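You operate a simulated robot arm through the tools that you are given. There is no shell and no other tool. Be economical: measure what you need, move in short steps, check, and stop when the job is done.

The job below is to be done with a simulated two-armed robot. You get a single attempt, and the scene is never put back.

TASK
On the top of the wide table, fold the blue cloth in half, so that its two long edges meet.

The check looks at the end state, three seconds after you hand in, the way a careful person would. Anything else that was tipped, shoved, dropped, spilled or broken makes it a failure. Flat cloth is picked up by pressing the open fingertips on it (5 to 10 N) and closing them slowly along it; thin cloth reads only 2 to 8 mm in the jaws.

THE ROBOT
Two 7-joint arms with two-finger parallel grippers on one trunk, on a base that drives. Base frame: it is fixed to the floor where the robot stands at the start and does not move with it; the origin is under the middle of the robot, x ahead of it, y to its left, z up; the surface under the hand at the start is at about z = 800. Units: mm, degrees, N and s.
The left shoulder is at the start at [71, 156, 1005], the right one opposite. Places, roughly: top of the wide table [700, -600, 800]. Payload 3.91 kg a hand.
The tool frame of a hand sits at the grasp point between the pads (the TCP): z along the fingers, y along the line on which they close. The tips reach 30 mm beyond it. The gripper opens to 110 mm. The fingers are 20 mm wide and 10 mm thick; the gripper's body (48 by 112 mm) begins 55 mm behind the TCP.
Orientation is that of the tool frame in the base frame, as [roll, pitch, yaw] about the fixed x, y, z axes, in that order (R = Rz(yaw) Ry(pitch) Rx(roll)). With the fingers straight down and closing along the base's y, the tool's x points along the base's -x, its y along +y and its z along -z.

THE INTERFACE
- The arms move only by the tool play_rows. It takes "left_commands", "right_commands" or both (then of equal length, played together; a hand with none holds still); each is a list of rows, each a list of 7 numbers: the shift along the base's x, y, z in mm, then the turn, a rotation vector about the base's x, y, z in degrees, then the opening, from 0 (shut) to 1 (fully open). In form: [[dx, dy, dz, rx, ry, rz, hand], ...]. A call has 1 to 12 rows; each row shifts and turns the commanded pose from where the row before left it. Rows are played at 5 a second. More than 50 mm and 8.6 degrees between two rows, or a gripper value outside its range, and nothing of the call is played. Where a pose cannot be reached the arm comes as near as it can. A force on the tool above 40 N (or 10 N above the force at the start of the call, whichever is more), or a blocked arm, ends the call early, and 0.2 s more pass. Each finger travels about 108 mm/s and halts on what it meets, pressing with about 23 N; the grip force reading is that of the motor and also rises with nothing between the fingers. The clock runs only during rows and for 0.2 s after the last one: add rows that do not move to give the fingers time. It gives the time, the measured TCP pose, the force on the tool (base axes), the opening and the grip force at its end, in the units of the frame above (readings bear some noise), with the torque about the TCP (base axes, N m) and any sound that the robot's microphone picked up.
- Cameras (640 x 400 px; columns grow to the right, rows downward): "scene" is now at [138.2, 14.1, 1241.8]; the picture's right is [0.15, -0.99, -0.00], its down [-0.50, -0.08, -0.86] and it looks along [0.85, 0.13, -0.51] (base axes); focal length 214 px, centre (320, 200). "left" rides on the left gripper at [72, -17, -103] in its tool frame; the picture's right is [0.23, 0.97, 0.00], its down [-0.76, 0.18, -0.62] and it looks along [-0.61, 0.14, 0.78] (tool axes); focal length 222 px, centre (320, 200). "right" rides on the right gripper at [72, 17, -103] in its tool frame; the picture's right is [-0.23, 0.97, 0.00], its down [-0.76, -0.18, -0.62] and it looks along [-0.61, -0.14, 0.78] (tool axes); focal length 222 px, centre (320, 200). There is no depth. A picture from a camera that has moved, and an enlarged one, comes with that camera's place and axes in the base frame and with its lens.
- camera(camera): a new picture of that camera. The clock stands still meanwhile.
- lift_body(by): slides the trunk up (or, below 0, down) by that many mm; the arms and the scene camera ride with it, the base frame stays. It gives what a move gives, with no picture.
- roll_base(legs): drives the robot by 1 to 6 legs, each [ahead, left, turn to the left] in mm, mm and degrees, along the robot's own axes; the way and the turn of a leg run together, so that a leg with both is an arc; at most 1500 mm and 180 degrees a leg. The arms and the cameras ride along, it lands a little off, and it stops where it bumps. It gives what a move gives.
- pan_tilt(pan, tilt): turns the head with the scene camera to pan (to the left, within 86 degrees either way) and tilt (down, from -29 to 69), counted from straight ahead of the robot. It gives what a move gives.
- inspect(camera, box): a new picture of the part [left, top, right, bottom] of that camera's present view, enlarged. The clock stands still meanwhile.
- finish_job(): hands the job in; it is judged then, once.

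Work in short steps. Places have to be worked out from the pictures, the camera data and where the tool is seen: move nearer, look again, correct. Check each grasp and each placing, and mend what went wrong. You have 120 turns and 108 pictures in all, those below and enlarged ones among them. Open the grippers and draw the arms clear of the work before you hand the job in, unless the task says otherwise; then end with one line.

The tools are called after "Emit:" as a command line: name --argument value ..., lists and objects as JSON in quotes. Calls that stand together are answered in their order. play_rows: Moves the arms, as the interface text tells. Its arguments: {"type":"object","properties":{"left_commands":{"type":"array","items":{"type":"array","items":{"type":"number"}}},"right_commands":{"type":"array","items":{"type":"array","items":{"type":"number"}}}},"required":[]} The other tools are called the same way: lift_body (by) slides the trunk up or down; roll_base (legs) drives the base; pan_tilt (pan, tilt) turns the head that bears the scene camera; camera (camera) takes a picture; inspect (camera, box) takes an enlarged picture of a part of a camera's view; finish_job () hands the job in.

At the start:

```text
time_s: 0.0
left_ee_pos: [834.4, 168.0, 1000.8]
left_orientation: [180.0, -0.1, -179.9]
left_ft_force: [-0.2, -0.1, 0.4]
left_torque: [-0.02, -0.02, 0.08]
left_width: 110.0
left_gripper_force: 0.0
right_ee_pos: [651.3, -463.2, 1041.0]
right_orientation: [180.0, 0.0, -180.0]
right_ft_force: [0.2, -0.5, 0.0]
right_torque: [-0.02, -0.04, 0.02]
right_width: 109.8
right_gripper_force: 0.1
trunk travel left (down, up): [-450.0, 490.0]
robot x, y, heading: [-1.0, 2.9, -0.2]
head pan, tilt: [8.6, 30.4]
```

scene: 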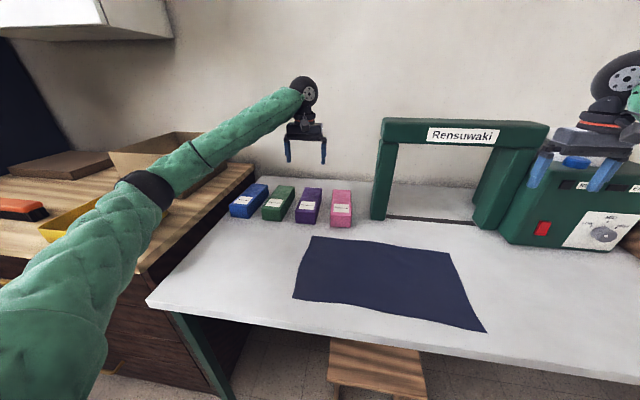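
right: 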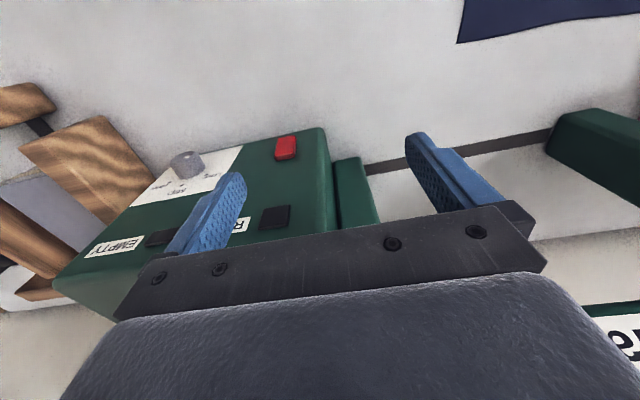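
left: 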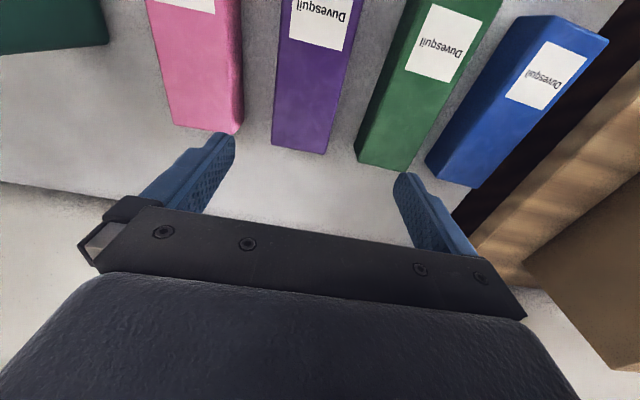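

The cloth looks to span roughly x 420–650, y −283–120, with its long edges along y. I'll tilt the head to get a better view of it.

Emit:
pan_tilt --pan -8 --tilt 48

Emit:
camera --camera "scene"

```text
time_s: 0.8
left_ee_pos: [834.5, 168.6, 999.8]
left_orientation: [-179.9, -0.1, -180.0]
left_ft_force: [0.0, -0.7, -0.3]
left_torque: [0.02, -0.02, 0.0]
left_width: 110.1
left_gripper_force: 0.0
right_ee_pos: [650.9, -463.5, 1042.7]
right_orientation: [-180.0, 0.1, 180.0]
right_ft_force: [0.6, -0.3, -0.3]
right_torque: [-0.01, -0.01, 0.01]
right_width: 110.1
right_gripper_force: 0.0
trunk travel left (down, up): [-450.0, 490.0]
robot x, y, heading: [0.8, 4.2, 0.2]
head pan, tilt: [-8.0, 48.0]
```

```text
104 pictures are left
camera scene: at [127.0, -10.4, 1215.7], right [-0.14, -0.99, 0.0], down [-0.74, 0.1, -0.67], along [0.66, -0.09, -0.74], focal length 214 px, centre (320, 200)
```

scene: 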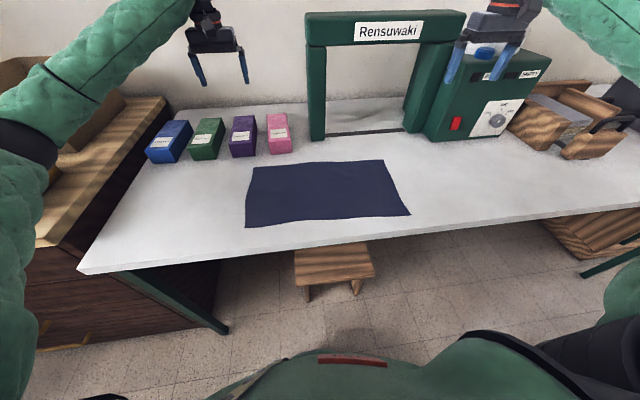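

The cloth corners come out at about (660,120), (639,−281), (417,−274) and (434,123). The near long edge is too close for comfortable reach, so I'll back up and centre the robot on the cloth.

Emit:
roll_base --legs '[[-130, 0, 0], [0, -80, 0]]'

```text
time_s: 2.8
left_ee_pos: [703.7, 85.6, 1001.3]
left_orientation: [179.9, 0.0, 179.9]
left_ft_force: [0.6, 0.4, 0.8]
left_torque: [0.06, 0.05, -0.01]
left_width: 110.3
left_gripper_force: 0.0
right_ee_pos: [519.8, -545.6, 1041.5]
right_orientation: [179.9, -0.1, 179.9]
right_ft_force: [-0.3, -0.6, -0.2]
right_torque: [0.06, 0.02, 0.01]
right_width: 110.2
right_gripper_force: 0.1
trunk travel left (down, up): [-450.0, 490.0]
robot x, y, heading: [-132.9, -83.7, -0.0]
head pan, tilt: [-8.0, 48.0]
```

The base landed well. Now I'll bring both hands above the near-edge corners, turning them so the fingers close along x.

Emit:
play_rows --left_commands '[[-24.5, 0, -5, 0, 0, -8.18, 1], [-24.5, 0, -5, 0, 0, -8.18, 1], [-24.5, 0, -5, 0, 0, -8.18, 1], [-24.5, 0, -5, 0, 0, -8.18, 1], [-24.5, 0, -5, 0, 0, -8.18, 1], [-24.5, 0, -5, 0, 0, -8.18, 1], [-24.5, 0, -5, 0, 0, -8.18, 1], [-24.5, 0, -5, 0, 0, -8.18, 1], [-24.5, 0, -5, 0, 0, -8.18, 1], [-24.5, 0, -5, 0, 0, -8.18, 1], [-24.5, 0, -5, 0, 0, -8.18, 1], [0, 0, 0, 0, 0, 0, 0.5]]' --right_commands '[[-8.6, 27.8, -8.6, 0, 0, 8.18, 1], [-8.6, 27.8, -8.6, 0, 0, 8.18, 1], [-8.6, 27.8, -8.6, 0, 0, 8.18, 1], [-8.6, 27.8, -8.6, 0, 0, 8.18, 1], [-8.6, 27.8, -8.6, 0, 0, 8.18, 1], [-8.6, 27.8, -8.6, 0, 0, 8.18, 1], [-8.6, 27.8, -8.6, 0, 0, 8.18, 1], [-8.6, 27.8, -8.6, 0, 0, 8.18, 1], [-8.6, 27.8, -8.6, 0, 0, 8.18, 1], [-8.6, 27.8, -8.6, 0, 0, 8.18, 1], [-8.6, 27.8, -8.6, 0, 0, 8.18, 1], [0, 0, 0, 0, 0, 0, 0.5]]'

Emit:
camera --camera "scene"

Emit:
camera --camera "left"

Emit:
camera --camera "right"

```text
time_s: 5.3
left_ee_pos: [433.6, 87.6, 944.2]
left_orientation: [-180.0, 0.0, 89.8]
left_ft_force: [-0.3, -0.5, -0.1]
left_torque: [0.01, 0.02, 0.01]
left_width: 55.0
left_gripper_force: 0.0
right_ee_pos: [380.7, -213.3, 962.4]
right_orientation: [179.9, -0.1, -96.0]
right_ft_force: [0.4, 0.4, 0.1]
right_torque: [0.01, -0.03, 0.0]
right_width: 54.9
right_gripper_force: 0.2
right hand out of reach, approached as far as the arm can: row 9, 10, 11
trunk travel left (down, up): [-450.0, 490.0]
robot x, y, heading: [-130.7, -79.9, -0.3]
head pan, tilt: [-8.0, 48.0]
```

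```text
103 pictures are left
camera scene: at [-4.0, -90.3, 1215.7], right [-0.14, -0.99, 0.0], down [-0.74, 0.1, -0.67], along [0.66, -0.09, -0.74], focal length 214 px, centre (320, 200)
```

scene: 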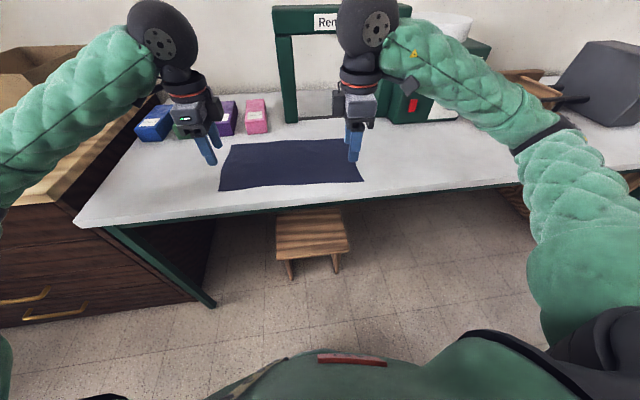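

```text
102 pictures are left
camera left: at [418.5, 160.1, 1048.5], right [0.97, 0.22, 0.0], down [0.18, -0.76, 0.62], along [0.14, -0.61, -0.78], focal length 222 px, centre (320, 200)
```

left: 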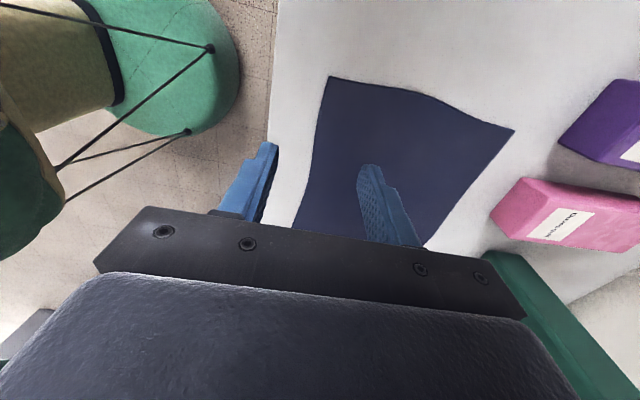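

```text
101 pictures are left
camera right: at [356.3, -283.9, 1066.4], right [-0.94, 0.33, 0.0], down [0.26, 0.74, 0.62], along [0.2, 0.59, -0.78], focal length 222 px, centre (320, 200)
```

right: 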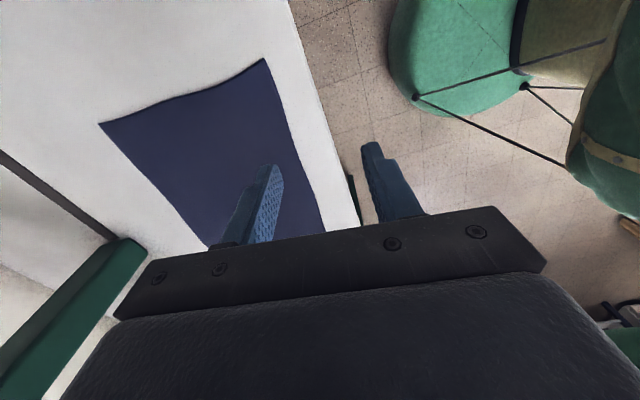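

The left hand is in place, but the right fell short at (381,−213) with yaw −96. I'll nudge it towards (425,−240) with yaw −90.

Emit:
play_rows --right_commands '[[15, -9, 0, 0, 0, 2, 0.5], [15, -9, 0, 0, 0, 2, 0.5], [14, -9, 0, 0, 0, 2, 0.5], [0, 0, 0, 0, 0, 0, 0.5]]'

```text
time_s: 6.3
left_ee_pos: [433.8, 87.6, 944.1]
left_orientation: [179.9, 0.0, 89.9]
left_ft_force: [0.1, 0.2, 0.2]
left_torque: [0.01, 0.0, -0.01]
left_width: 54.7
left_gripper_force: 0.0
right_ee_pos: [356.7, -189.1, 972.5]
right_orientation: [180.0, -0.1, -90.4]
right_ft_force: [-0.2, 0.1, 0.0]
right_torque: [-0.01, 0.01, 0.0]
right_width: 54.9
right_gripper_force: 0.1
right hand out of reach, approached as far as the arm can: row 1, 2, 3
trunk travel left (down, up): [-450.0, 490.0]
robot x, y, heading: [-129.2, -79.2, -0.2]
head pan, tilt: [-8.0, 48.0]
```

The right wrist hits its limit turning that way, so I'll turn it 180° the other way; the jaws are symmetric.

Emit:
play_rows --right_commands '[[0, -6, 0, 0, 0, -8.2, 0.5], [0, -6, 0, 0, 0, -8.2, 0.5], [6, -6, 0, 0, 0, -8.2, 0.5], [6, -6, 0, 0, 0, -8.2, 0.5], [6, -6, 0, 0, 0, -8.2, 0.5], [6, -6, 0, 0, 0, -8.2, 0.5], [6, -5, 0, 0, 0, -8.2, 0.5], [6, -5, 0, 0, 0, -8.2, 0.5], [6, -5, 0, 0, 0, -8.2, 0.5], [6, 0, 0, 0, 0, -8.2, 0.5], [6, 0, 0, 0, 0, -8.2, 0.5], [6, 0, 0, 0, 0, -8.2, 0.5]]'

Emit:
play_rows --right_commands '[[4, 0, 0, 0, 0, -8.1, 0.5], [4, 0, 0, 0, 0, -8.1, 0.5], [0, 0, 0, 0, 0, -8.1, 0.5], [0, 0, 0, 0, 0, -8.1, 0.5], [0, 0, 0, 0, 0, -8.1, 0.5], [0, 0, 0, 0, 0, -8.1, 0.5], [0, 0, 0, 0, 0, -8.1, 0.5], [0, 0, 0, 0, 0, -8.1, 0.5], [0, 0, 0, 0, 0, -8.1, 0.5], [0, 0, 0, 0, 0, -8.1, 0.5], [0, 0, 0, 0, 0, 0, 0.5]]'

```text
time_s: 8.9
left_ee_pos: [433.3, 87.3, 943.9]
left_orientation: [-180.0, 0.0, 89.9]
left_ft_force: [0.0, 0.2, -0.3]
left_torque: [-0.01, 0.0, 0.01]
left_width: 55.0
left_gripper_force: 0.0
right_ee_pos: [414.7, -239.6, 972.4]
right_orientation: [-180.0, -0.1, 171.4]
right_ft_force: [-0.7, -0.1, 0.3]
right_torque: [-0.02, -0.01, 0.0]
right_width: 55.1
right_gripper_force: 0.1
trunk travel left (down, up): [-450.0, 490.0]
robot x, y, heading: [-132.8, -82.4, 0.1]
head pan, tilt: [-8.0, 48.0]
```

```text
time_s: 11.3
left_ee_pos: [433.7, 87.6, 944.0]
left_orientation: [179.9, 0.0, 89.9]
left_ft_force: [0.2, -0.1, -0.5]
left_torque: [0.04, 0.02, -0.03]
left_width: 54.9
left_gripper_force: 0.1
right_ee_pos: [423.1, -239.4, 972.9]
right_orientation: [-180.0, -0.1, 90.4]
right_ft_force: [0.9, 0.1, 0.2]
right_torque: [0.0, -0.01, 0.0]
right_width: 54.8
right_gripper_force: 0.1
trunk travel left (down, up): [-450.0, 490.0]
robot x, y, heading: [-134.5, -82.9, -0.0]
head pan, tilt: [-8.0, 48.0]
```

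Both hands reached their poses. I'll lower them to tips about 30 mm above the table and look again.

Emit:
play_rows --left_commands '[[0, 0, -28, 0, 0, 0, 0.5], [0, 0, -28, 0, 0, 0, 0.5], [0, 0, -28, 0, 0, 0, 0.5], [0, 0, 0, 0, 0, 0, 0.5]]' --right_commands '[[0, 0, -38, 0, 0, 0, 0.5], [0, 0, -38, 0, 0, 0, 0.5], [0, 0, -37, 0, 0, 0, 0.5], [0, 0, 0, 0, 0, 0, 0.5]]'

Emit:
inspect --camera "scene" --box '[160, 80, 416, 240]'

Emit:
camera --camera "left"

Emit:
camera --camera "right"

```text
time_s: 12.3
left_ee_pos: [435.8, 86.4, 863.2]
left_orientation: [180.0, 0.0, 89.9]
left_ft_force: [-0.9, 0.0, -0.5]
left_torque: [0.01, -0.04, 0.01]
left_width: 55.1
left_gripper_force: 0.1
right_ee_pos: [422.7, -239.0, 860.5]
right_orientation: [-180.0, -0.1, 90.6]
right_ft_force: [-0.4, -0.2, -0.3]
right_torque: [-0.01, 0.01, 0.0]
right_width: 54.8
right_gripper_force: 0.0
trunk travel left (down, up): [-450.0, 490.0]
robot x, y, heading: [-134.3, -77.5, -0.1]
head pan, tilt: [-8.0, 48.0]
```

```text
2.50 times, centred on (288, 160) of scene
camera zoom: at [-4.3, -90.1, 1215.8], right [-0.14, -0.99, 0.0], down [-0.74, 0.1, -0.67], along [0.66, -0.09, -0.74], focal length 536 px, centre (400, 300)
```

zoom: 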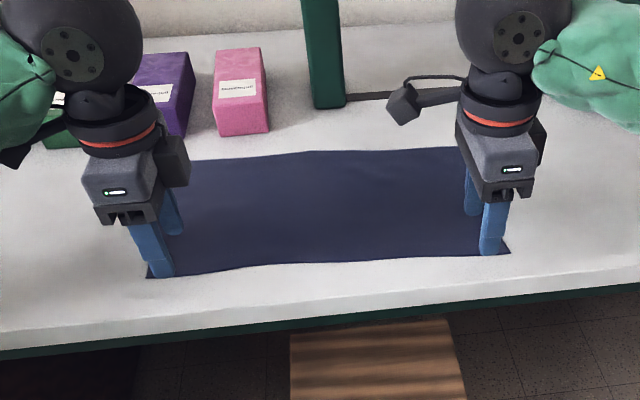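

```text
99 pictures are left
camera left: at [419.8, 158.7, 967.0], right [0.97, 0.23, 0.0], down [0.18, -0.76, 0.62], along [0.14, -0.61, -0.78], focal length 222 px, centre (320, 200)
```

left: 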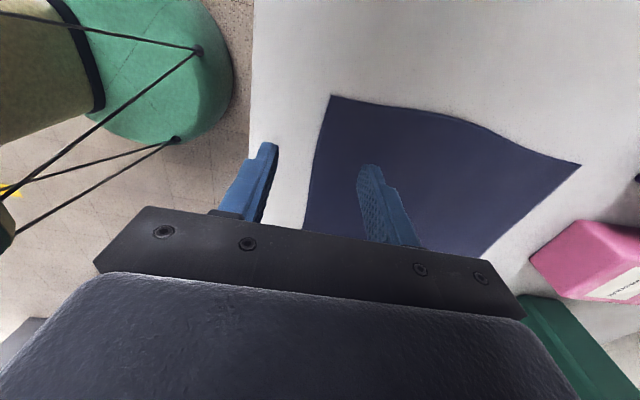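

```text
98 pictures are left
camera right: at [440.2, -166.6, 964.5], right [0.98, -0.22, 0.0], down [-0.17, -0.76, 0.62], along [-0.14, -0.61, -0.78], focal length 222 px, centre (320, 200)
```

right: 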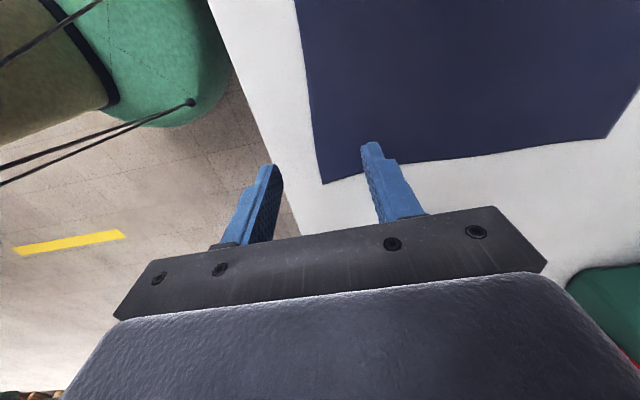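

From the hand cameras the near edge is at x≈437 under the left hand and x≈420 under the right, with corners at (437,122) and (416,−278). I'll set the opening to about 30 mm straddling the edge near each corner and come down close to the table.

Emit:
play_rows --left_commands '[[7, 14, 0, 0, 0, 0, 0.28], [0, 0, -12, 0, 0, 0, 0.28], [0, 0, -11, 0, 0, 0, 0.28], [0, 0, 0, 0, 0, 0, 0.28]]' --right_commands '[[4, -18, 0, 0, 0, 0, 0.28], [0, 0, -11, 0, 0, 0, 0.28], [0, 0, -10, 0, 0, 0, 0.28], [0, 0, 0, 0, 0, 0, 0.28]]'

Emit:
camera --camera "left"

Emit:
camera --camera "right"

Emit:
inspect --camera "scene" --box '[192, 120, 384, 240]'

```text
time_s: 13.3
left_ee_pos: [442.2, 100.1, 837.9]
left_orientation: [-180.0, -0.1, 89.9]
left_ft_force: [-0.8, -0.4, 0.1]
left_torque: [-0.01, 0.02, 0.01]
left_width: 30.7
left_gripper_force: 0.1
right_ee_pos: [427.9, -258.4, 840.6]
right_orientation: [180.0, 0.0, 90.5]
right_ft_force: [-0.8, 0.0, 0.0]
right_torque: [-0.03, -0.01, -0.04]
right_width: 30.9
right_gripper_force: 0.1
trunk travel left (down, up): [-450.0, 490.0]
robot x, y, heading: [-131.4, -77.0, -0.1]
head pan, tilt: [-8.0, 48.0]
```

```text
97 pictures are left
camera left: at [427.1, 172.5, 943.6], right [0.97, 0.23, 0.0], down [0.18, -0.76, 0.62], along [0.14, -0.61, -0.78], focal length 222 px, centre (320, 200)
```

left: 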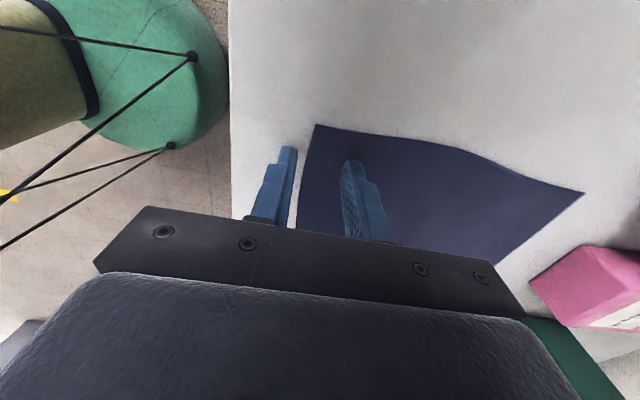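

```text
96 pictures are left
camera right: at [445.0, -184.9, 943.2], right [0.98, -0.22, 0.0], down [-0.17, -0.76, 0.62], along [-0.14, -0.61, -0.78], focal length 222 px, centre (320, 200)
```

right: 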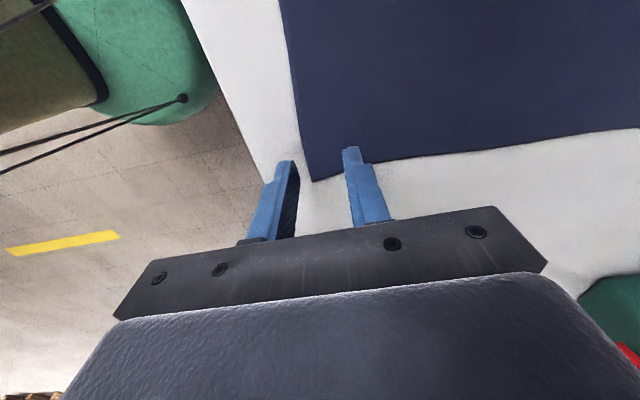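

```text
3.33 times, centred on (288, 180) of scene
camera zoom: at [-4.0, -90.1, 1215.7], right [-0.14, -0.99, 0.0], down [-0.74, 0.1, -0.67], along [0.66, -0.09, -0.74], focal length 715 px, centre (427, 267)
```

zoom: 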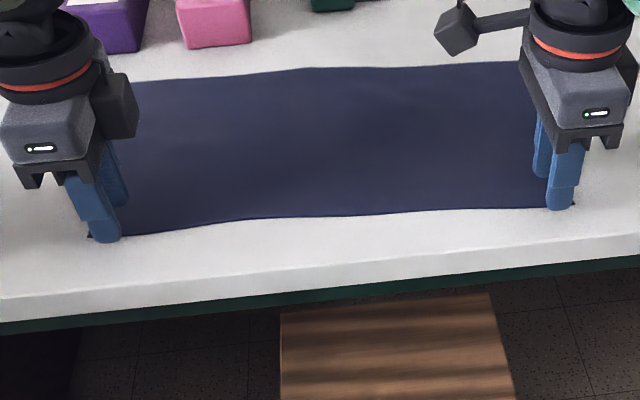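

Both pairs of tips straddle the edge near the corners. I'll lower them gently to contact.

Emit:
play_rows --left_commands '[[0, 0, -3, 0, 0, 0, 0.28], [0, 0, -3, 0, 0, 0, 0.28], [0, 0, -2, 0, 0, 0, 0.28], [0, 0, 0, 0, 0, 0, 0.28]]' --right_commands '[[0, 0, -4, 0, 0, 0, 0.28], [0, 0, -4, 0, 0, 0, 0.28], [0, 0, -2, 0, 0, 0, 0.28], [0, 0, 0, 0, 0, 0, 0.28]]'

```text
time_s: 14.3
left_ee_pos: [440.8, 101.2, 833.6]
left_orientation: [180.0, 0.0, 89.9]
left_ft_force: [-0.4, 0.8, -0.5]
left_torque: [-0.01, 0.03, 0.01]
left_width: 30.8
left_gripper_force: 0.1
right_ee_pos: [426.7, -256.7, 831.7]
right_orientation: [179.7, -0.1, 90.5]
right_ft_force: [2.7, -2.9, 25.7]
right_torque: [-0.17, -0.57, -0.03]
right_width: 31.7
right_gripper_force: 0.8
trunk travel left (down, up): [-450.0, 490.0]
robot x, y, heading: [-130.1, -80.4, -0.2]
head pan, tilt: [-8.0, 48.0]
```

The right hand is pressing too hard at 26 N and the left isn't touching yet, so I'll adjust each.

Emit:
play_rows --left_commands '[[0, 0, -1, 0, 0, 0, 0.28], [0, 0, -1, 0, 0, 0, 0.28]]' --right_commands '[[0, 0, 1, 0, 0, 0, 0.28], [0, 0, 0, 0, 0, 0, 0.28]]'

```text
time_s: 14.9
left_ee_pos: [441.4, 100.4, 829.9]
left_orientation: [179.8, 0.0, 89.9]
left_ft_force: [2.0, -0.4, 20.9]
left_torque: [0.1, -0.47, -0.02]
left_width: 31.9
left_gripper_force: 1.3
right_ee_pos: [426.4, -256.3, 831.5]
right_orientation: [179.9, -0.1, 90.6]
right_ft_force: [2.0, -2.3, 17.8]
right_torque: [-0.13, -0.43, -0.02]
right_width: 31.6
right_gripper_force: 1.3
trunk travel left (down, up): [-450.0, 490.0]
robot x, y, heading: [-129.3, -76.7, 0.0]
head pan, tilt: [-8.0, 48.0]
```

I'll ease both up a bit over 1 mm to get into the 5–10 N range.

Emit:
play_rows --left_commands '[[0, 0, 1.4, 0, 0, 0, 0.28], [0, 0, 0, 0, 0, 0, 0.28]]' --right_commands '[[0, 0, 1.2, 0, 0, 0, 0.28], [0, 0, 0, 0, 0, 0, 0.28]]'

```text
time_s: 15.6
left_ee_pos: [439.6, 100.4, 831.3]
left_orientation: [179.9, -0.1, 89.9]
left_ft_force: [2.3, -2.6, 23.9]
left_torque: [0.02, -0.47, -0.08]
left_width: 31.9
left_gripper_force: 0.6
right_ee_pos: [426.7, -257.1, 831.4]
right_orientation: [-179.9, -0.1, 90.5]
right_ft_force: [1.3, -0.8, 3.5]
right_torque: [-0.02, -0.11, -0.01]
right_width: 31.2
right_gripper_force: 0.1
trunk travel left (down, up): [-450.0, 490.0]
robot x, y, heading: [-129.7, -82.9, -0.1]
head pan, tilt: [-8.0, 48.0]
```

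The left still reads 24 N and the right 3.5 N, so I'll trim again.

Emit:
play_rows --left_commands '[[0, 0, 1.3, 0, 0, 0, 0.28], [0, 0, 0, 0, 0, 0, 0.28]]' --right_commands '[[0, 0, -0.4, 0, 0, 0, 0.28], [0, 0, 0, 0, 0, 0, 0.28]]'

```text
time_s: 16.1
left_ee_pos: [440.1, 100.8, 831.0]
left_orientation: [-179.8, -0.1, 89.9]
left_ft_force: [0.6, -1.2, 6.4]
left_torque: [-0.02, -0.13, -0.02]
left_width: 30.9
left_gripper_force: 0.7
right_ee_pos: [427.4, -257.7, 830.5]
right_orientation: [180.0, -0.1, 90.5]
right_ft_force: [-1.4, -0.7, 7.2]
right_torque: [-0.07, -0.11, -0.03]
right_width: 30.0
right_gripper_force: 0.0
trunk travel left (down, up): [-450.0, 490.0]
robot x, y, heading: [-129.9, -81.6, -0.2]
head pan, tilt: [-8.0, 48.0]
```

Both hands now press at about 7 N. I'll close slowly.

Emit:
play_rows --left_commands '[[0, 0, 0, 0, 0, 0, 0.25], [0, 0, 0, 0, 0, 0, 0.22], [0, 0, 0, 0, 0, 0, 0.19], [0, 0, 0, 0, 0, 0, 0.16], [0, 0, 0, 0, 0, 0, 0.13], [0, 0, 0, 0, 0, 0, 0.1], [0, 0, 0, 0, 0, 0, 0.07], [0, 0, 0, 0, 0, 0, 0.04], [0, 0, 0, 0, 0, 0, 0.01], [0, 0, 0, 0, 0, 0, 0], [0, 0, 0, 0, 0, 0, 0], [0, 0, 0, 0, 0, 0, 0]]' --right_commands '[[0, 0, 0, 0, 0, 0, 0.25], [0, 0, 0, 0, 0, 0, 0.22], [0, 0, 0, 0, 0, 0, 0.19], [0, 0, 0, 0, 0, 0, 0.16], [0, 0, 0, 0, 0, 0, 0.13], [0, 0, 0, 0, 0, 0, 0.1], [0, 0, 0, 0, 0, 0, 0.07], [0, 0, 0, 0, 0, 0, 0.04], [0, 0, 0, 0, 0, 0, 0.01], [0, 0, 0, 0, 0, 0, 0], [0, 0, 0, 0, 0, 0, 0], [0, 0, 0, 0, 0, 0, 0]]'

Emit:
camera --camera "left"

Emit:
camera --camera "right"

Emit:
inspect --camera "scene" --box '[192, 120, 384, 240]'

```text
time_s: 18.8
left_ee_pos: [440.0, 100.7, 831.9]
left_orientation: [180.0, -0.1, 89.9]
left_ft_force: [-0.7, -0.5, 0.4]
left_torque: [0.02, 0.0, 0.0]
left_width: 0.0
left_gripper_force: 23.3
right_ee_pos: [428.5, -256.8, 832.4]
right_orientation: [-179.9, -0.1, 90.5]
right_ft_force: [0.7, 1.2, 11.1]
right_torque: [0.02, -0.07, 0.04]
right_width: 1.3
right_gripper_force: 22.5
trunk travel left (down, up): [-450.0, 490.0]
robot x, y, heading: [-129.7, -77.6, -0.1]
head pan, tilt: [-8.0, 48.0]
```

```text
94 pictures are left
camera left: at [425.6, 173.6, 936.4], right [0.97, 0.23, 0.0], down [0.18, -0.76, 0.62], along [0.14, -0.61, -0.78], focal length 222 px, centre (320, 200)
```

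left: 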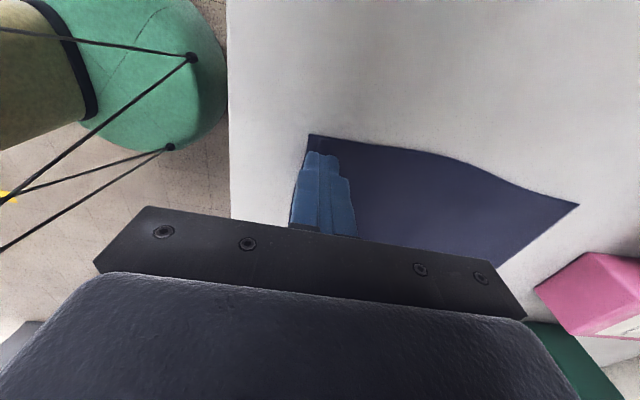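

```text
93 pictures are left
camera right: at [444.7, -184.5, 934.9], right [0.98, -0.22, 0.0], down [-0.17, -0.76, 0.62], along [-0.14, -0.61, -0.78], focal length 222 px, centre (320, 200)
```

right: 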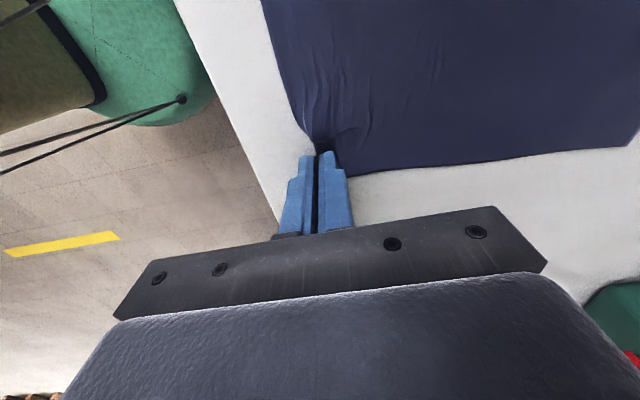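

```text
3.33 times, centred on (288, 180) of scene
camera zoom: at [-4.6, -90.0, 1215.8], right [-0.14, -0.99, 0.0], down [-0.74, 0.1, -0.67], along [0.66, -0.09, -0.74], focal length 715 px, centre (427, 267)
```

zoom: 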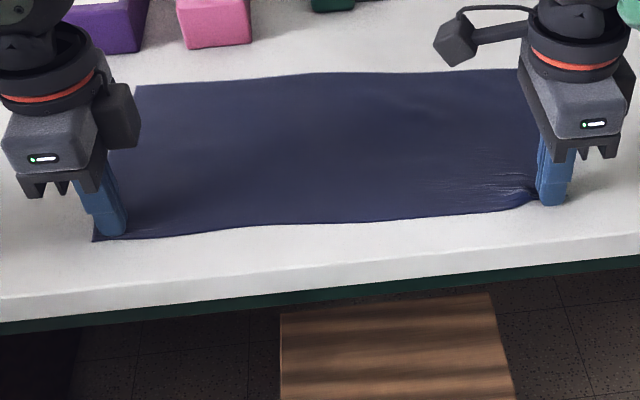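

The right hand seems to have gathered cloth, but the left slid over it and closed to 0.0 mm. I'll reopen the left and retry with a bit more pressure.

Emit:
play_rows --left_commands '[[0, 0, 6, 0, 0, 0, 0], [2, 0, 0, 0, 0, 0, 0.3], [0, 0, 0, 0, 0, 0, 0.3], [0, 0, -4, 0, 0, 0, 0.3], [0, 0, -3, 0, 0, 0, 0.3], [0, 0, 0, 0, 0, 0, 0.3]]'

```text
time_s: 20.1
left_ee_pos: [442.1, 101.3, 832.5]
left_orientation: [179.9, 0.0, 89.9]
left_ft_force: [1.7, 0.9, 12.8]
left_torque: [0.05, -0.09, -0.01]
left_width: 33.0
left_gripper_force: 0.0
right_ee_pos: [427.4, -257.1, 831.5]
right_orientation: [179.9, -0.1, 90.6]
right_ft_force: [0.6, 0.2, 8.1]
right_torque: [0.02, -0.11, 0.03]
right_width: 1.5
right_gripper_force: 22.9
trunk travel left (down, up): [-450.0, 490.0]
robot x, y, heading: [-130.8, -79.6, -0.3]
head pan, tilt: [-8.0, 48.0]
```

The left presses at about 12 N, and I'll close it slowly keeping that pressure.

Emit:
play_rows --left_commands '[[0, 0, 0, 0, 0, 0, 0.27], [0, 0, 0, 0, 0, 0, 0.24], [0, 0, 0, 0, 0, 0, 0.21], [0, 0, -0.1, 0, 0, 0, 0.18], [0, 0, 0, 0, 0, 0, 0.15], [0, 0, -0.1, 0, 0, 0, 0.12], [0, 0, 0, 0, 0, 0, 0.09], [0, 0, 0, 0, 0, 0, 0.06], [0, 0, 0, 0, 0, 0, 0.03], [0, 0, 0, 0, 0, 0, 0], [0, 0, 0, 0, 0, 0, 0], [0, 0, 0, 0, 0, 0, 0]]'

Emit:
camera --camera "left"

```text
time_s: 22.8
left_ee_pos: [442.2, 99.9, 831.5]
left_orientation: [179.9, 0.0, 90.0]
left_ft_force: [0.8, 0.2, 22.0]
left_torque: [0.14, -0.21, -0.01]
left_width: 3.0
left_gripper_force: 22.3
right_ee_pos: [426.9, -256.5, 832.3]
right_orientation: [179.9, -0.1, 90.4]
right_ft_force: [-0.4, -0.1, 1.7]
right_torque: [-0.01, 0.02, 0.01]
right_width: 1.3
right_gripper_force: 22.8
trunk travel left (down, up): [-450.0, 490.0]
robot x, y, heading: [-127.9, -79.9, -0.1]
head pan, tilt: [-8.0, 48.0]
```

```text
91 pictures are left
camera left: at [426.4, 173.1, 935.6], right [0.97, 0.23, 0.0], down [0.18, -0.76, 0.62], along [0.14, -0.61, -0.78], focal length 222 px, centre (320, 200)
```

left: 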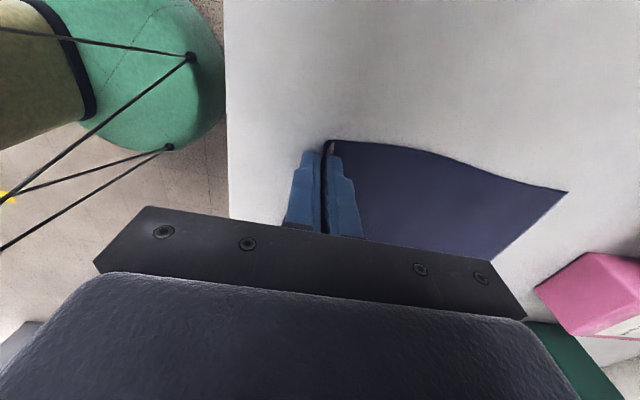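

The left now grips 3 mm with the edge in its jaws. I'll lift both a little and check the grips.

Emit:
play_rows --left_commands '[[0, 0, 5, 0, 0, 0, 0], [3, 0, 12, 0, 0, 0, 0], [4, 0, 12, 0, 0, 0, 0], [0, 0, 0, 0, 0, 0, 0]]' --right_commands '[[0, 0, 5, 0, 0, 0, 0], [3, 0, 12, 0, 0, 0, 0], [4, 0, 12, 0, 0, 0, 0], [0, 0, 0, 0, 0, 0, 0]]'

Emit:
camera --camera "left"

Emit:
camera --camera "right"

Emit:
inspect --camera "scene" --box '[192, 120, 384, 240]'

```text
time_s: 23.8
left_ee_pos: [450.3, 102.2, 859.5]
left_orientation: [179.9, 0.0, 89.9]
left_ft_force: [-0.3, 0.2, -0.5]
left_torque: [0.01, 0.03, -0.01]
left_width: 2.4
left_gripper_force: 23.7
right_ee_pos: [433.1, -256.4, 859.6]
right_orientation: [-180.0, -0.2, 90.6]
right_ft_force: [-0.6, 0.5, 0.7]
right_torque: [-0.02, -0.03, 0.05]
right_width: 1.4
right_gripper_force: 22.6
trunk travel left (down, up): [-450.0, 490.0]
robot x, y, heading: [-127.6, -75.8, -0.2]
head pan, tilt: [-8.0, 48.0]
```

```text
90 pictures are left
camera left: at [435.4, 173.9, 963.9], right [0.97, 0.23, 0.0], down [0.18, -0.76, 0.62], along [0.14, -0.61, -0.78], focal length 222 px, centre (320, 200)
```

left: 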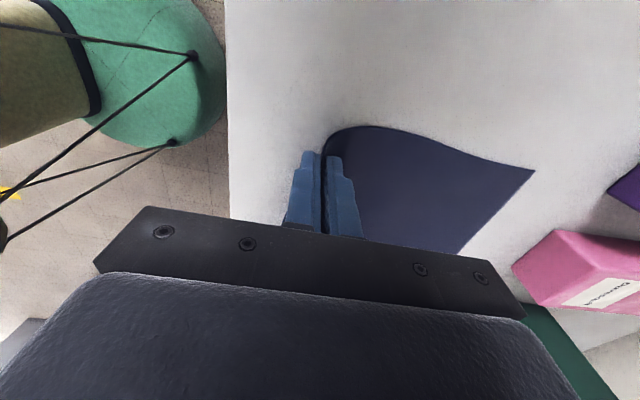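

```text
89 pictures are left
camera right: at [451.0, -184.5, 963.5], right [0.98, -0.22, 0.0], down [-0.17, -0.76, 0.62], along [-0.14, -0.61, -0.78], focal length 222 px, centre (320, 200)
```

right: 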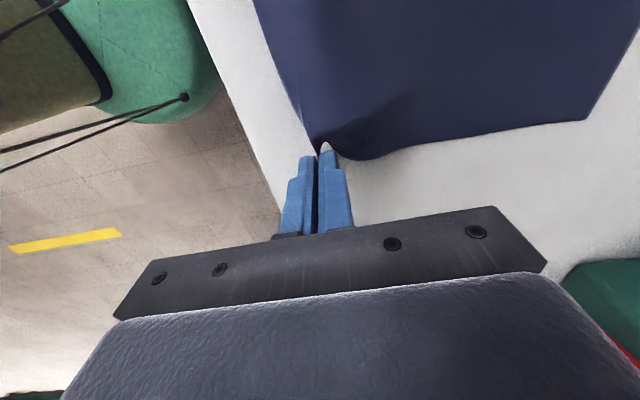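

```text
3.33 times, centred on (288, 180) of scene
camera zoom: at [-4.0, -90.1, 1215.7], right [-0.14, -0.99, 0.0], down [-0.74, 0.1, -0.67], along [0.66, -0.09, -0.74], focal length 715 px, centre (427, 267)
```

zoom: 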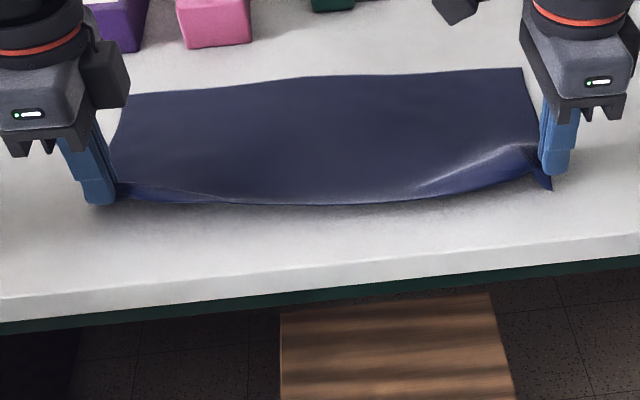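

Both grips hold, and the far edge is now at x≈636 (left) and x≈630 (right), so the fold line is near x≈520. I'll carry the edge up over the fold line in an arc, adding slight tension between the hands.

Emit:
play_rows --left_commands '[[2, 1, 13, 0, 0, 0, 0], [3, 1, 12, 0, 0, 0, 0], [12, 1, 10, 0, 0, 0, 0], [13, 0, 10, 0, 0, 0, 0], [12, 0, 5, 0, 0, 0, 0], [13, 0, 5, 0, 0, 0, 0], [12, 0, 1, 0, 0, 0, 0], [13, 0, 1, 0, 0, 0, 0], [0, 0, 0, 0, 0, 0, 0]]' --right_commands '[[6, -1, 13, 0, 0, 0, 0], [6, -1, 12, 0, 0, 0, 0], [11, -1, 10, 0, 0, 0, 0], [12, 0, 10, 0, 0, 0, 0], [13, 0, 5, 0, 0, 0, 0], [14, 0, 5, 0, 0, 0, 0], [13, 0, 1, 0, 0, 0, 0], [14, 0, 1, 0, 0, 0, 0], [0, 0, 0, 0, 0, 0, 0]]'

Emit:
inspect --camera "scene" --box '[192, 100, 384, 220]'

Emit:
camera --camera "left"

Emit:
camera --camera "right"

```text
time_s: 25.8
left_ee_pos: [530.2, 105.0, 914.9]
left_orientation: [-180.0, 0.0, 90.0]
left_ft_force: [-0.3, -0.6, 0.6]
left_torque: [0.0, 0.0, -0.01]
left_width: 2.4
left_gripper_force: 22.9
right_ee_pos: [523.2, -259.4, 916.7]
right_orientation: [179.9, -0.1, 90.5]
right_ft_force: [-0.2, 1.5, 0.2]
right_torque: [0.05, -0.02, -0.02]
right_width: 1.6
right_gripper_force: 22.7
trunk travel left (down, up): [-450.0, 490.0]
robot x, y, heading: [-132.9, -78.2, 0.0]
head pan, tilt: [-8.0, 48.0]
```

```text
3.33 times, centred on (288, 160) of scene
camera zoom: at [-4.1, -90.1, 1215.7], right [-0.14, -0.99, 0.0], down [-0.74, 0.1, -0.67], along [0.66, -0.09, -0.74], focal length 715 px, centre (427, 333)
```

zoom: 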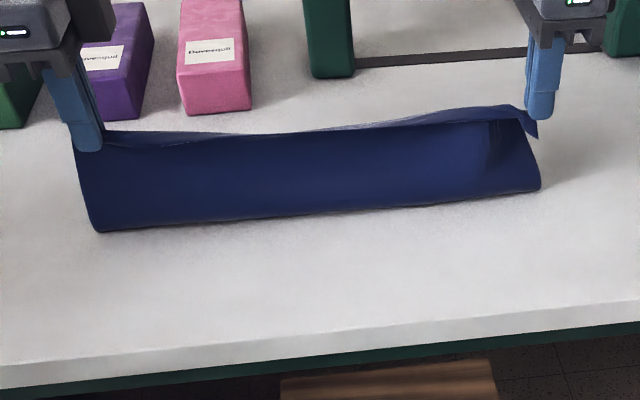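

```text
86 pictures are left
camera left: at [514.8, 177.4, 1020.6], right [0.97, 0.23, 0.0], down [0.18, -0.76, 0.62], along [0.14, -0.61, -0.78], focal length 222 px, centre (320, 200)
```

left: 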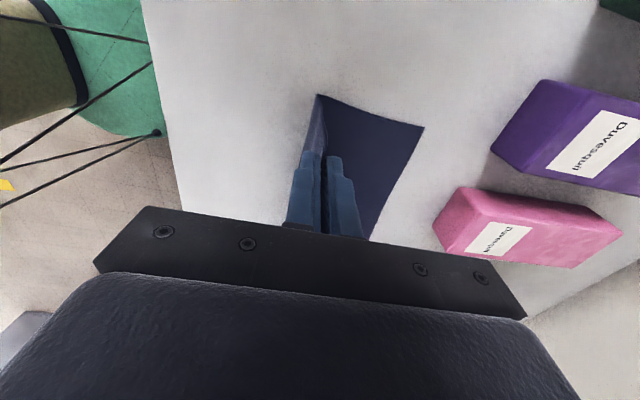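

```text
85 pictures are left
camera right: at [540.4, -188.2, 1020.2], right [0.98, -0.22, 0.0], down [-0.17, -0.76, 0.62], along [-0.14, -0.61, -0.78], focal length 222 px, centre (320, 200)
```

right: 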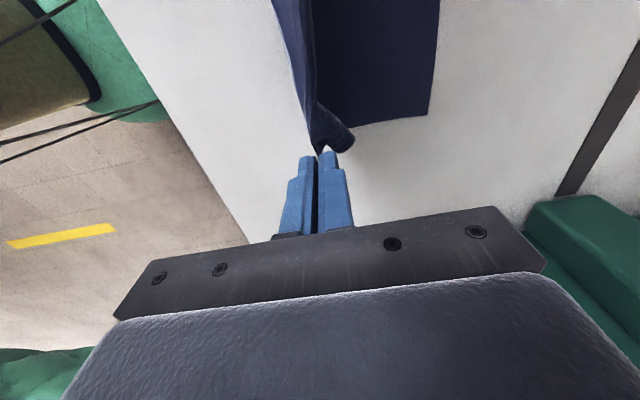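

Fold is forming nicely and the far corners haven't moved from (635,121) and (629,−281). I'll continue over and down.

Emit:
play_rows --left_commands '[[12, 0, -2, 0, 0, 0, 0], [13, 0, -3, 0, 0, 0, 0], [12, 0, -7, 0, 0, 0, 0], [13, 0, -9, 0, 0, 0, 0], [11, 0, -11, 0, 0, 0, 0], [11, 0, -12, 0, 0, 0, 0], [7, 0, -10, 0, 0, 0, 0], [6, 0, -10, 0, 0, 0, 0], [4, 0, -7, 0, 0, 0, 0], [0, 0, 0, 0, 0, 0, 0]]' --right_commands '[[13, 0, -2, 0, 0, 0, 0], [13, 0, -3, 0, 0, 0, 0], [13, 0, -7, 0, 0, 0, 0], [13, 0, -9, 0, 0, 0, 0], [11, 0, -11, 0, 0, 0, 0], [11, 0, -12, 0, 0, 0, 0], [7, 0, -10, 0, 0, 0, 0], [6, 0, -10, 0, 0, 0, 0], [3, 0, -7, 0, 0, 0, 0], [0, 0, 0, 0, 0, 0, 0]]'

Emit:
inspect --camera "scene" --box '[192, 80, 384, 200]'

Emit:
camera --camera "left"

Emit:
camera --camera "right"

```text
time_s: 27.9
left_ee_pos: [619.9, 103.1, 845.4]
left_orientation: [-180.0, 0.0, 89.9]
left_ft_force: [-0.1, -0.9, -0.6]
left_torque: [-0.02, 0.01, -0.01]
left_width: 2.6
left_gripper_force: 22.8
right_ee_pos: [613.8, -261.3, 846.1]
right_orientation: [-180.0, -0.1, 90.5]
right_ft_force: [0.0, 0.0, -0.2]
right_torque: [0.01, 0.0, -0.02]
right_width: 1.3
right_gripper_force: 22.4
trunk travel left (down, up): [-450.0, 490.0]
robot x, y, heading: [-132.1, -81.5, -0.3]
head pan, tilt: [-8.0, 48.0]
```

```text
3.33 times, centred on (288, 140) of scene
camera zoom: at [-4.0, -90.2, 1215.7], right [-0.14, -0.99, 0.0], down [-0.74, 0.1, -0.67], along [0.66, -0.09, -0.74], focal length 715 px, centre (427, 400)
```

zoom: 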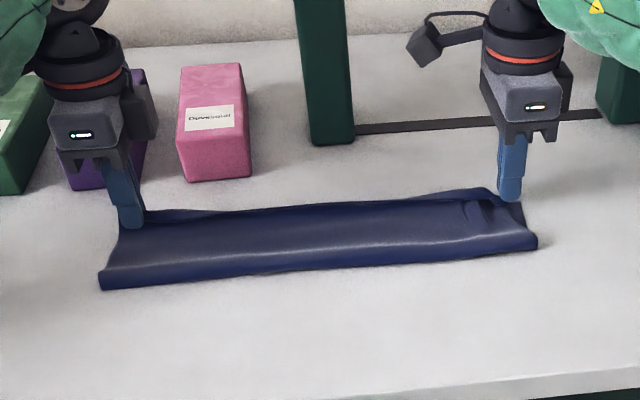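

```text
83 pictures are left
camera left: at [605.1, 176.1, 949.3], right [0.97, 0.23, 0.0], down [0.18, -0.76, 0.62], along [0.14, -0.61, -0.78], focal length 222 px, centre (320, 200)
```

left: 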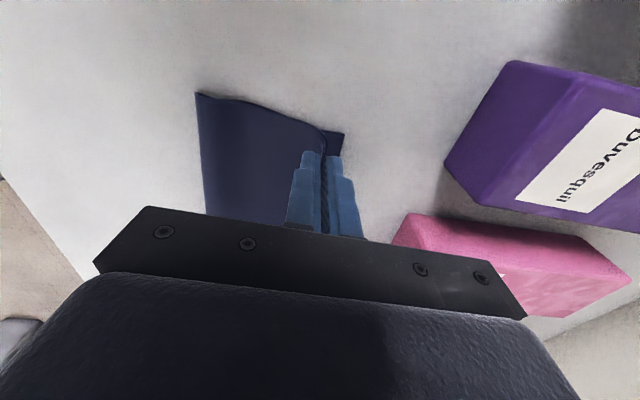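

```text
82 pictures are left
camera right: at [630.8, -188.8, 949.3], right [0.98, -0.22, 0.0], down [-0.17, -0.76, 0.62], along [-0.14, -0.61, -0.78], focal length 222 px, centre (320, 200)
```

right: 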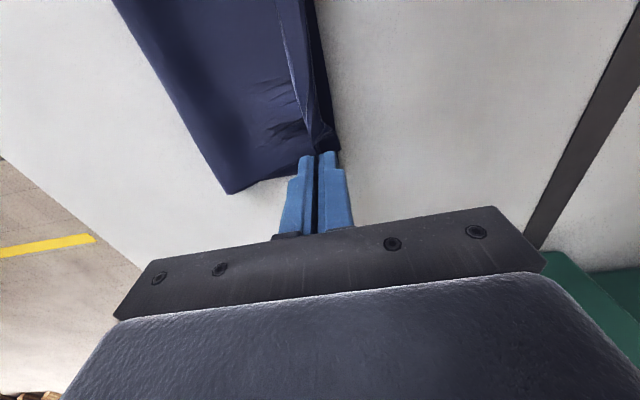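

The fold line sits at x≈535, slightly past where an even fold would have it (~525). I'll shift back about 8 mm while lowering, then open gently and lift.

Emit:
play_rows --left_commands '[[-5, 0, -5, 0, 0, 0, 0], [-4, 0, -5, 0, 0, 0, 0], [0, 0, 0, 0, 0, 0, 0], [0, 0, 0, 0, 0, 0, 0.06], [0, 0, 0, 0, 0, 0, 0.12], [0, 0, 0, 0, 0, 0, 0.18], [0, 0, 15, 0, 0, 0, 0.18], [0, 0, 40, 0, 0, 0, 0.18], [0, 0, 45, 0, 0, 0, 0.18], [0, 0, 0, 0, 0, 0, 0.18]]' --right_commands '[[-4, 0, -5, 0, 0, 0, 0], [-4, 0, -5, 0, 0, 0, 0], [0, 0, 0, 0, 0, 0, 0], [0, 0, 0, 0, 0, 0, 0.06], [0, 0, 0, 0, 0, 0, 0.12], [0, 0, 0, 0, 0, 0, 0.18], [0, 0, 15, 0, 0, 0, 0.18], [0, 0, 40, 0, 0, 0, 0.18], [0, 0, 45, 0, 0, 0, 0.18], [0, 0, 0, 0, 0, 0, 0.18]]'

Emit:
inspect --camera "scene" --box '[192, 80, 384, 200]'

Emit:
camera --camera "left"

Emit:
camera --camera "right"

```text
time_s: 30.1
left_ee_pos: [606.9, 102.6, 937.2]
left_orientation: [179.8, 0.0, 89.9]
left_ft_force: [-0.6, -0.1, 0.5]
left_torque: [0.01, -0.01, 0.01]
left_width: 19.7
left_gripper_force: 0.0
right_ee_pos: [602.9, -258.7, 942.2]
right_orientation: [179.8, -0.1, 90.5]
right_ft_force: [-0.3, 0.5, 0.1]
right_torque: [-0.01, -0.06, -0.01]
right_width: 19.7
right_gripper_force: 0.0
trunk travel left (down, up): [-450.0, 490.0]
robot x, y, heading: [-132.4, -75.9, -0.2]
head pan, tilt: [-8.0, 48.0]
```

```text
3.33 times, centred on (288, 140) of scene
camera zoom: at [-7.2, -90.6, 1216.9], right [-0.14, -0.99, 0.0], down [-0.73, 0.11, -0.67], along [0.66, -0.09, -0.74], focal length 715 px, centre (427, 400)
```

zoom: 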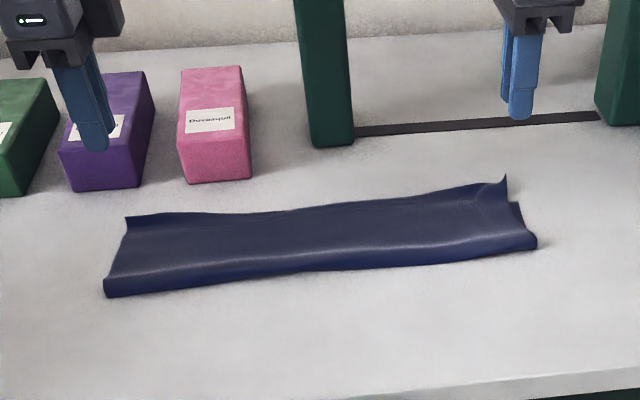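

```text
80 pictures are left
camera left: at [590.5, 175.8, 1041.9], right [0.97, 0.23, 0.0], down [0.17, -0.76, 0.62], along [0.14, -0.61, -0.78], focal length 222 px, centre (320, 200)
```

left: 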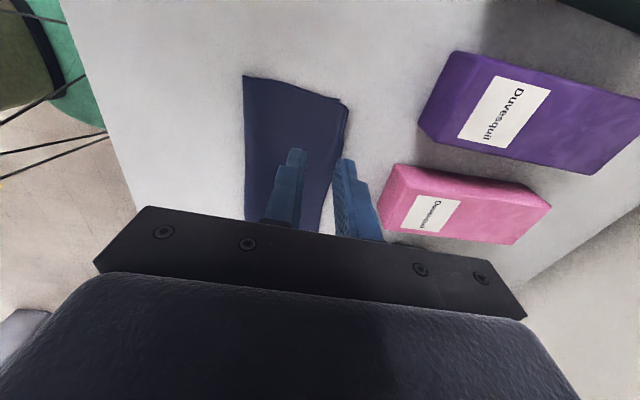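

```text
79 pictures are left
camera right: at [620.2, -186.3, 1045.6], right [0.98, -0.22, 0.0], down [-0.17, -0.76, 0.62], along [-0.13, -0.61, -0.78], focal length 222 px, centre (320, 200)
```

right: 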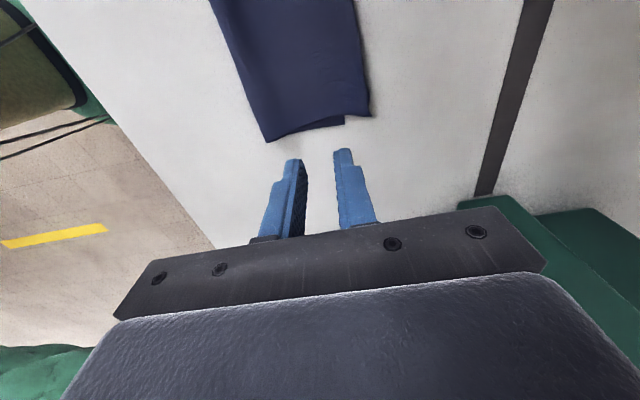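

The result is close to folded. I'll raise the hands further and zoom in on the far-edge alignment.

Emit:
inspect --camera "left" --box '[220, 50, 400, 162]'

Emit:
inspect --camera "right" --box '[200, 40, 400, 165]'

Emit:
inspect --camera "scene" --box '[210, 120, 370, 190]'

```text
3.56 times, centred on (310, 106) of left
camera zoom: at [590.5, 175.8, 1041.9], right [0.97, 0.23, 0.0], down [0.17, -0.76, 0.62], along [0.14, -0.61, -0.78], focal length 790 px, centre (356, 534)
```

zoom: 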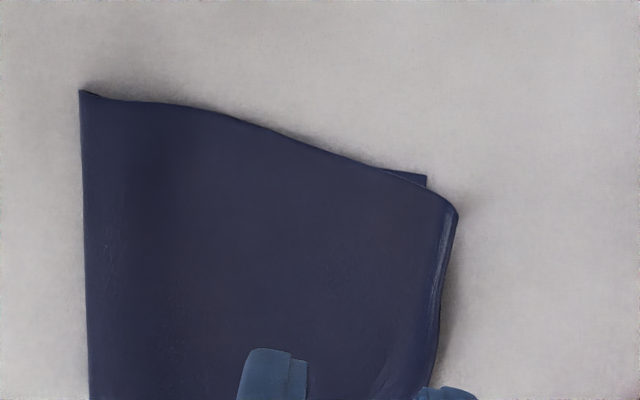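

```text
3.20 times, centred on (300, 102) of right
camera zoom: at [620.2, -186.3, 1045.6], right [0.98, -0.22, 0.0], down [-0.17, -0.76, 0.62], along [-0.13, -0.61, -0.78], focal length 711 px, centre (384, 512)
```

zoom: 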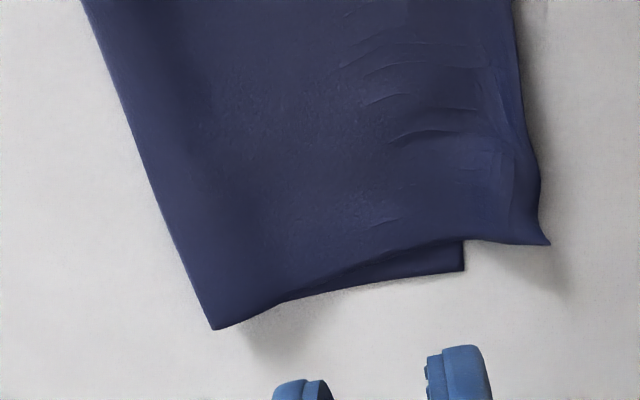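

```text
4.00 times, centred on (290, 155) of scene
camera zoom: at [-7.2, -90.6, 1216.9], right [-0.14, -0.99, 0.0], down [-0.73, 0.11, -0.67], along [0.66, -0.09, -0.74], focal length 858 px, centre (440, 380)
```

zoom: 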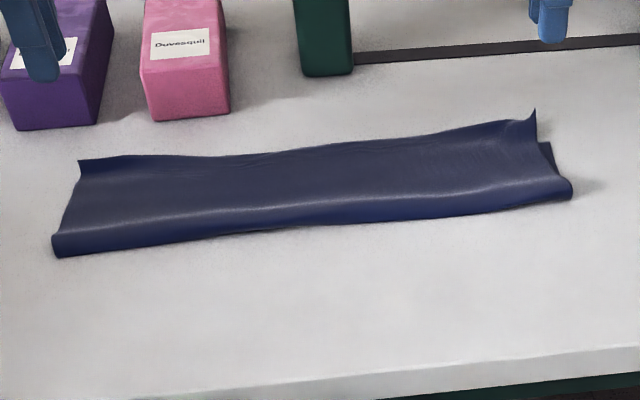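

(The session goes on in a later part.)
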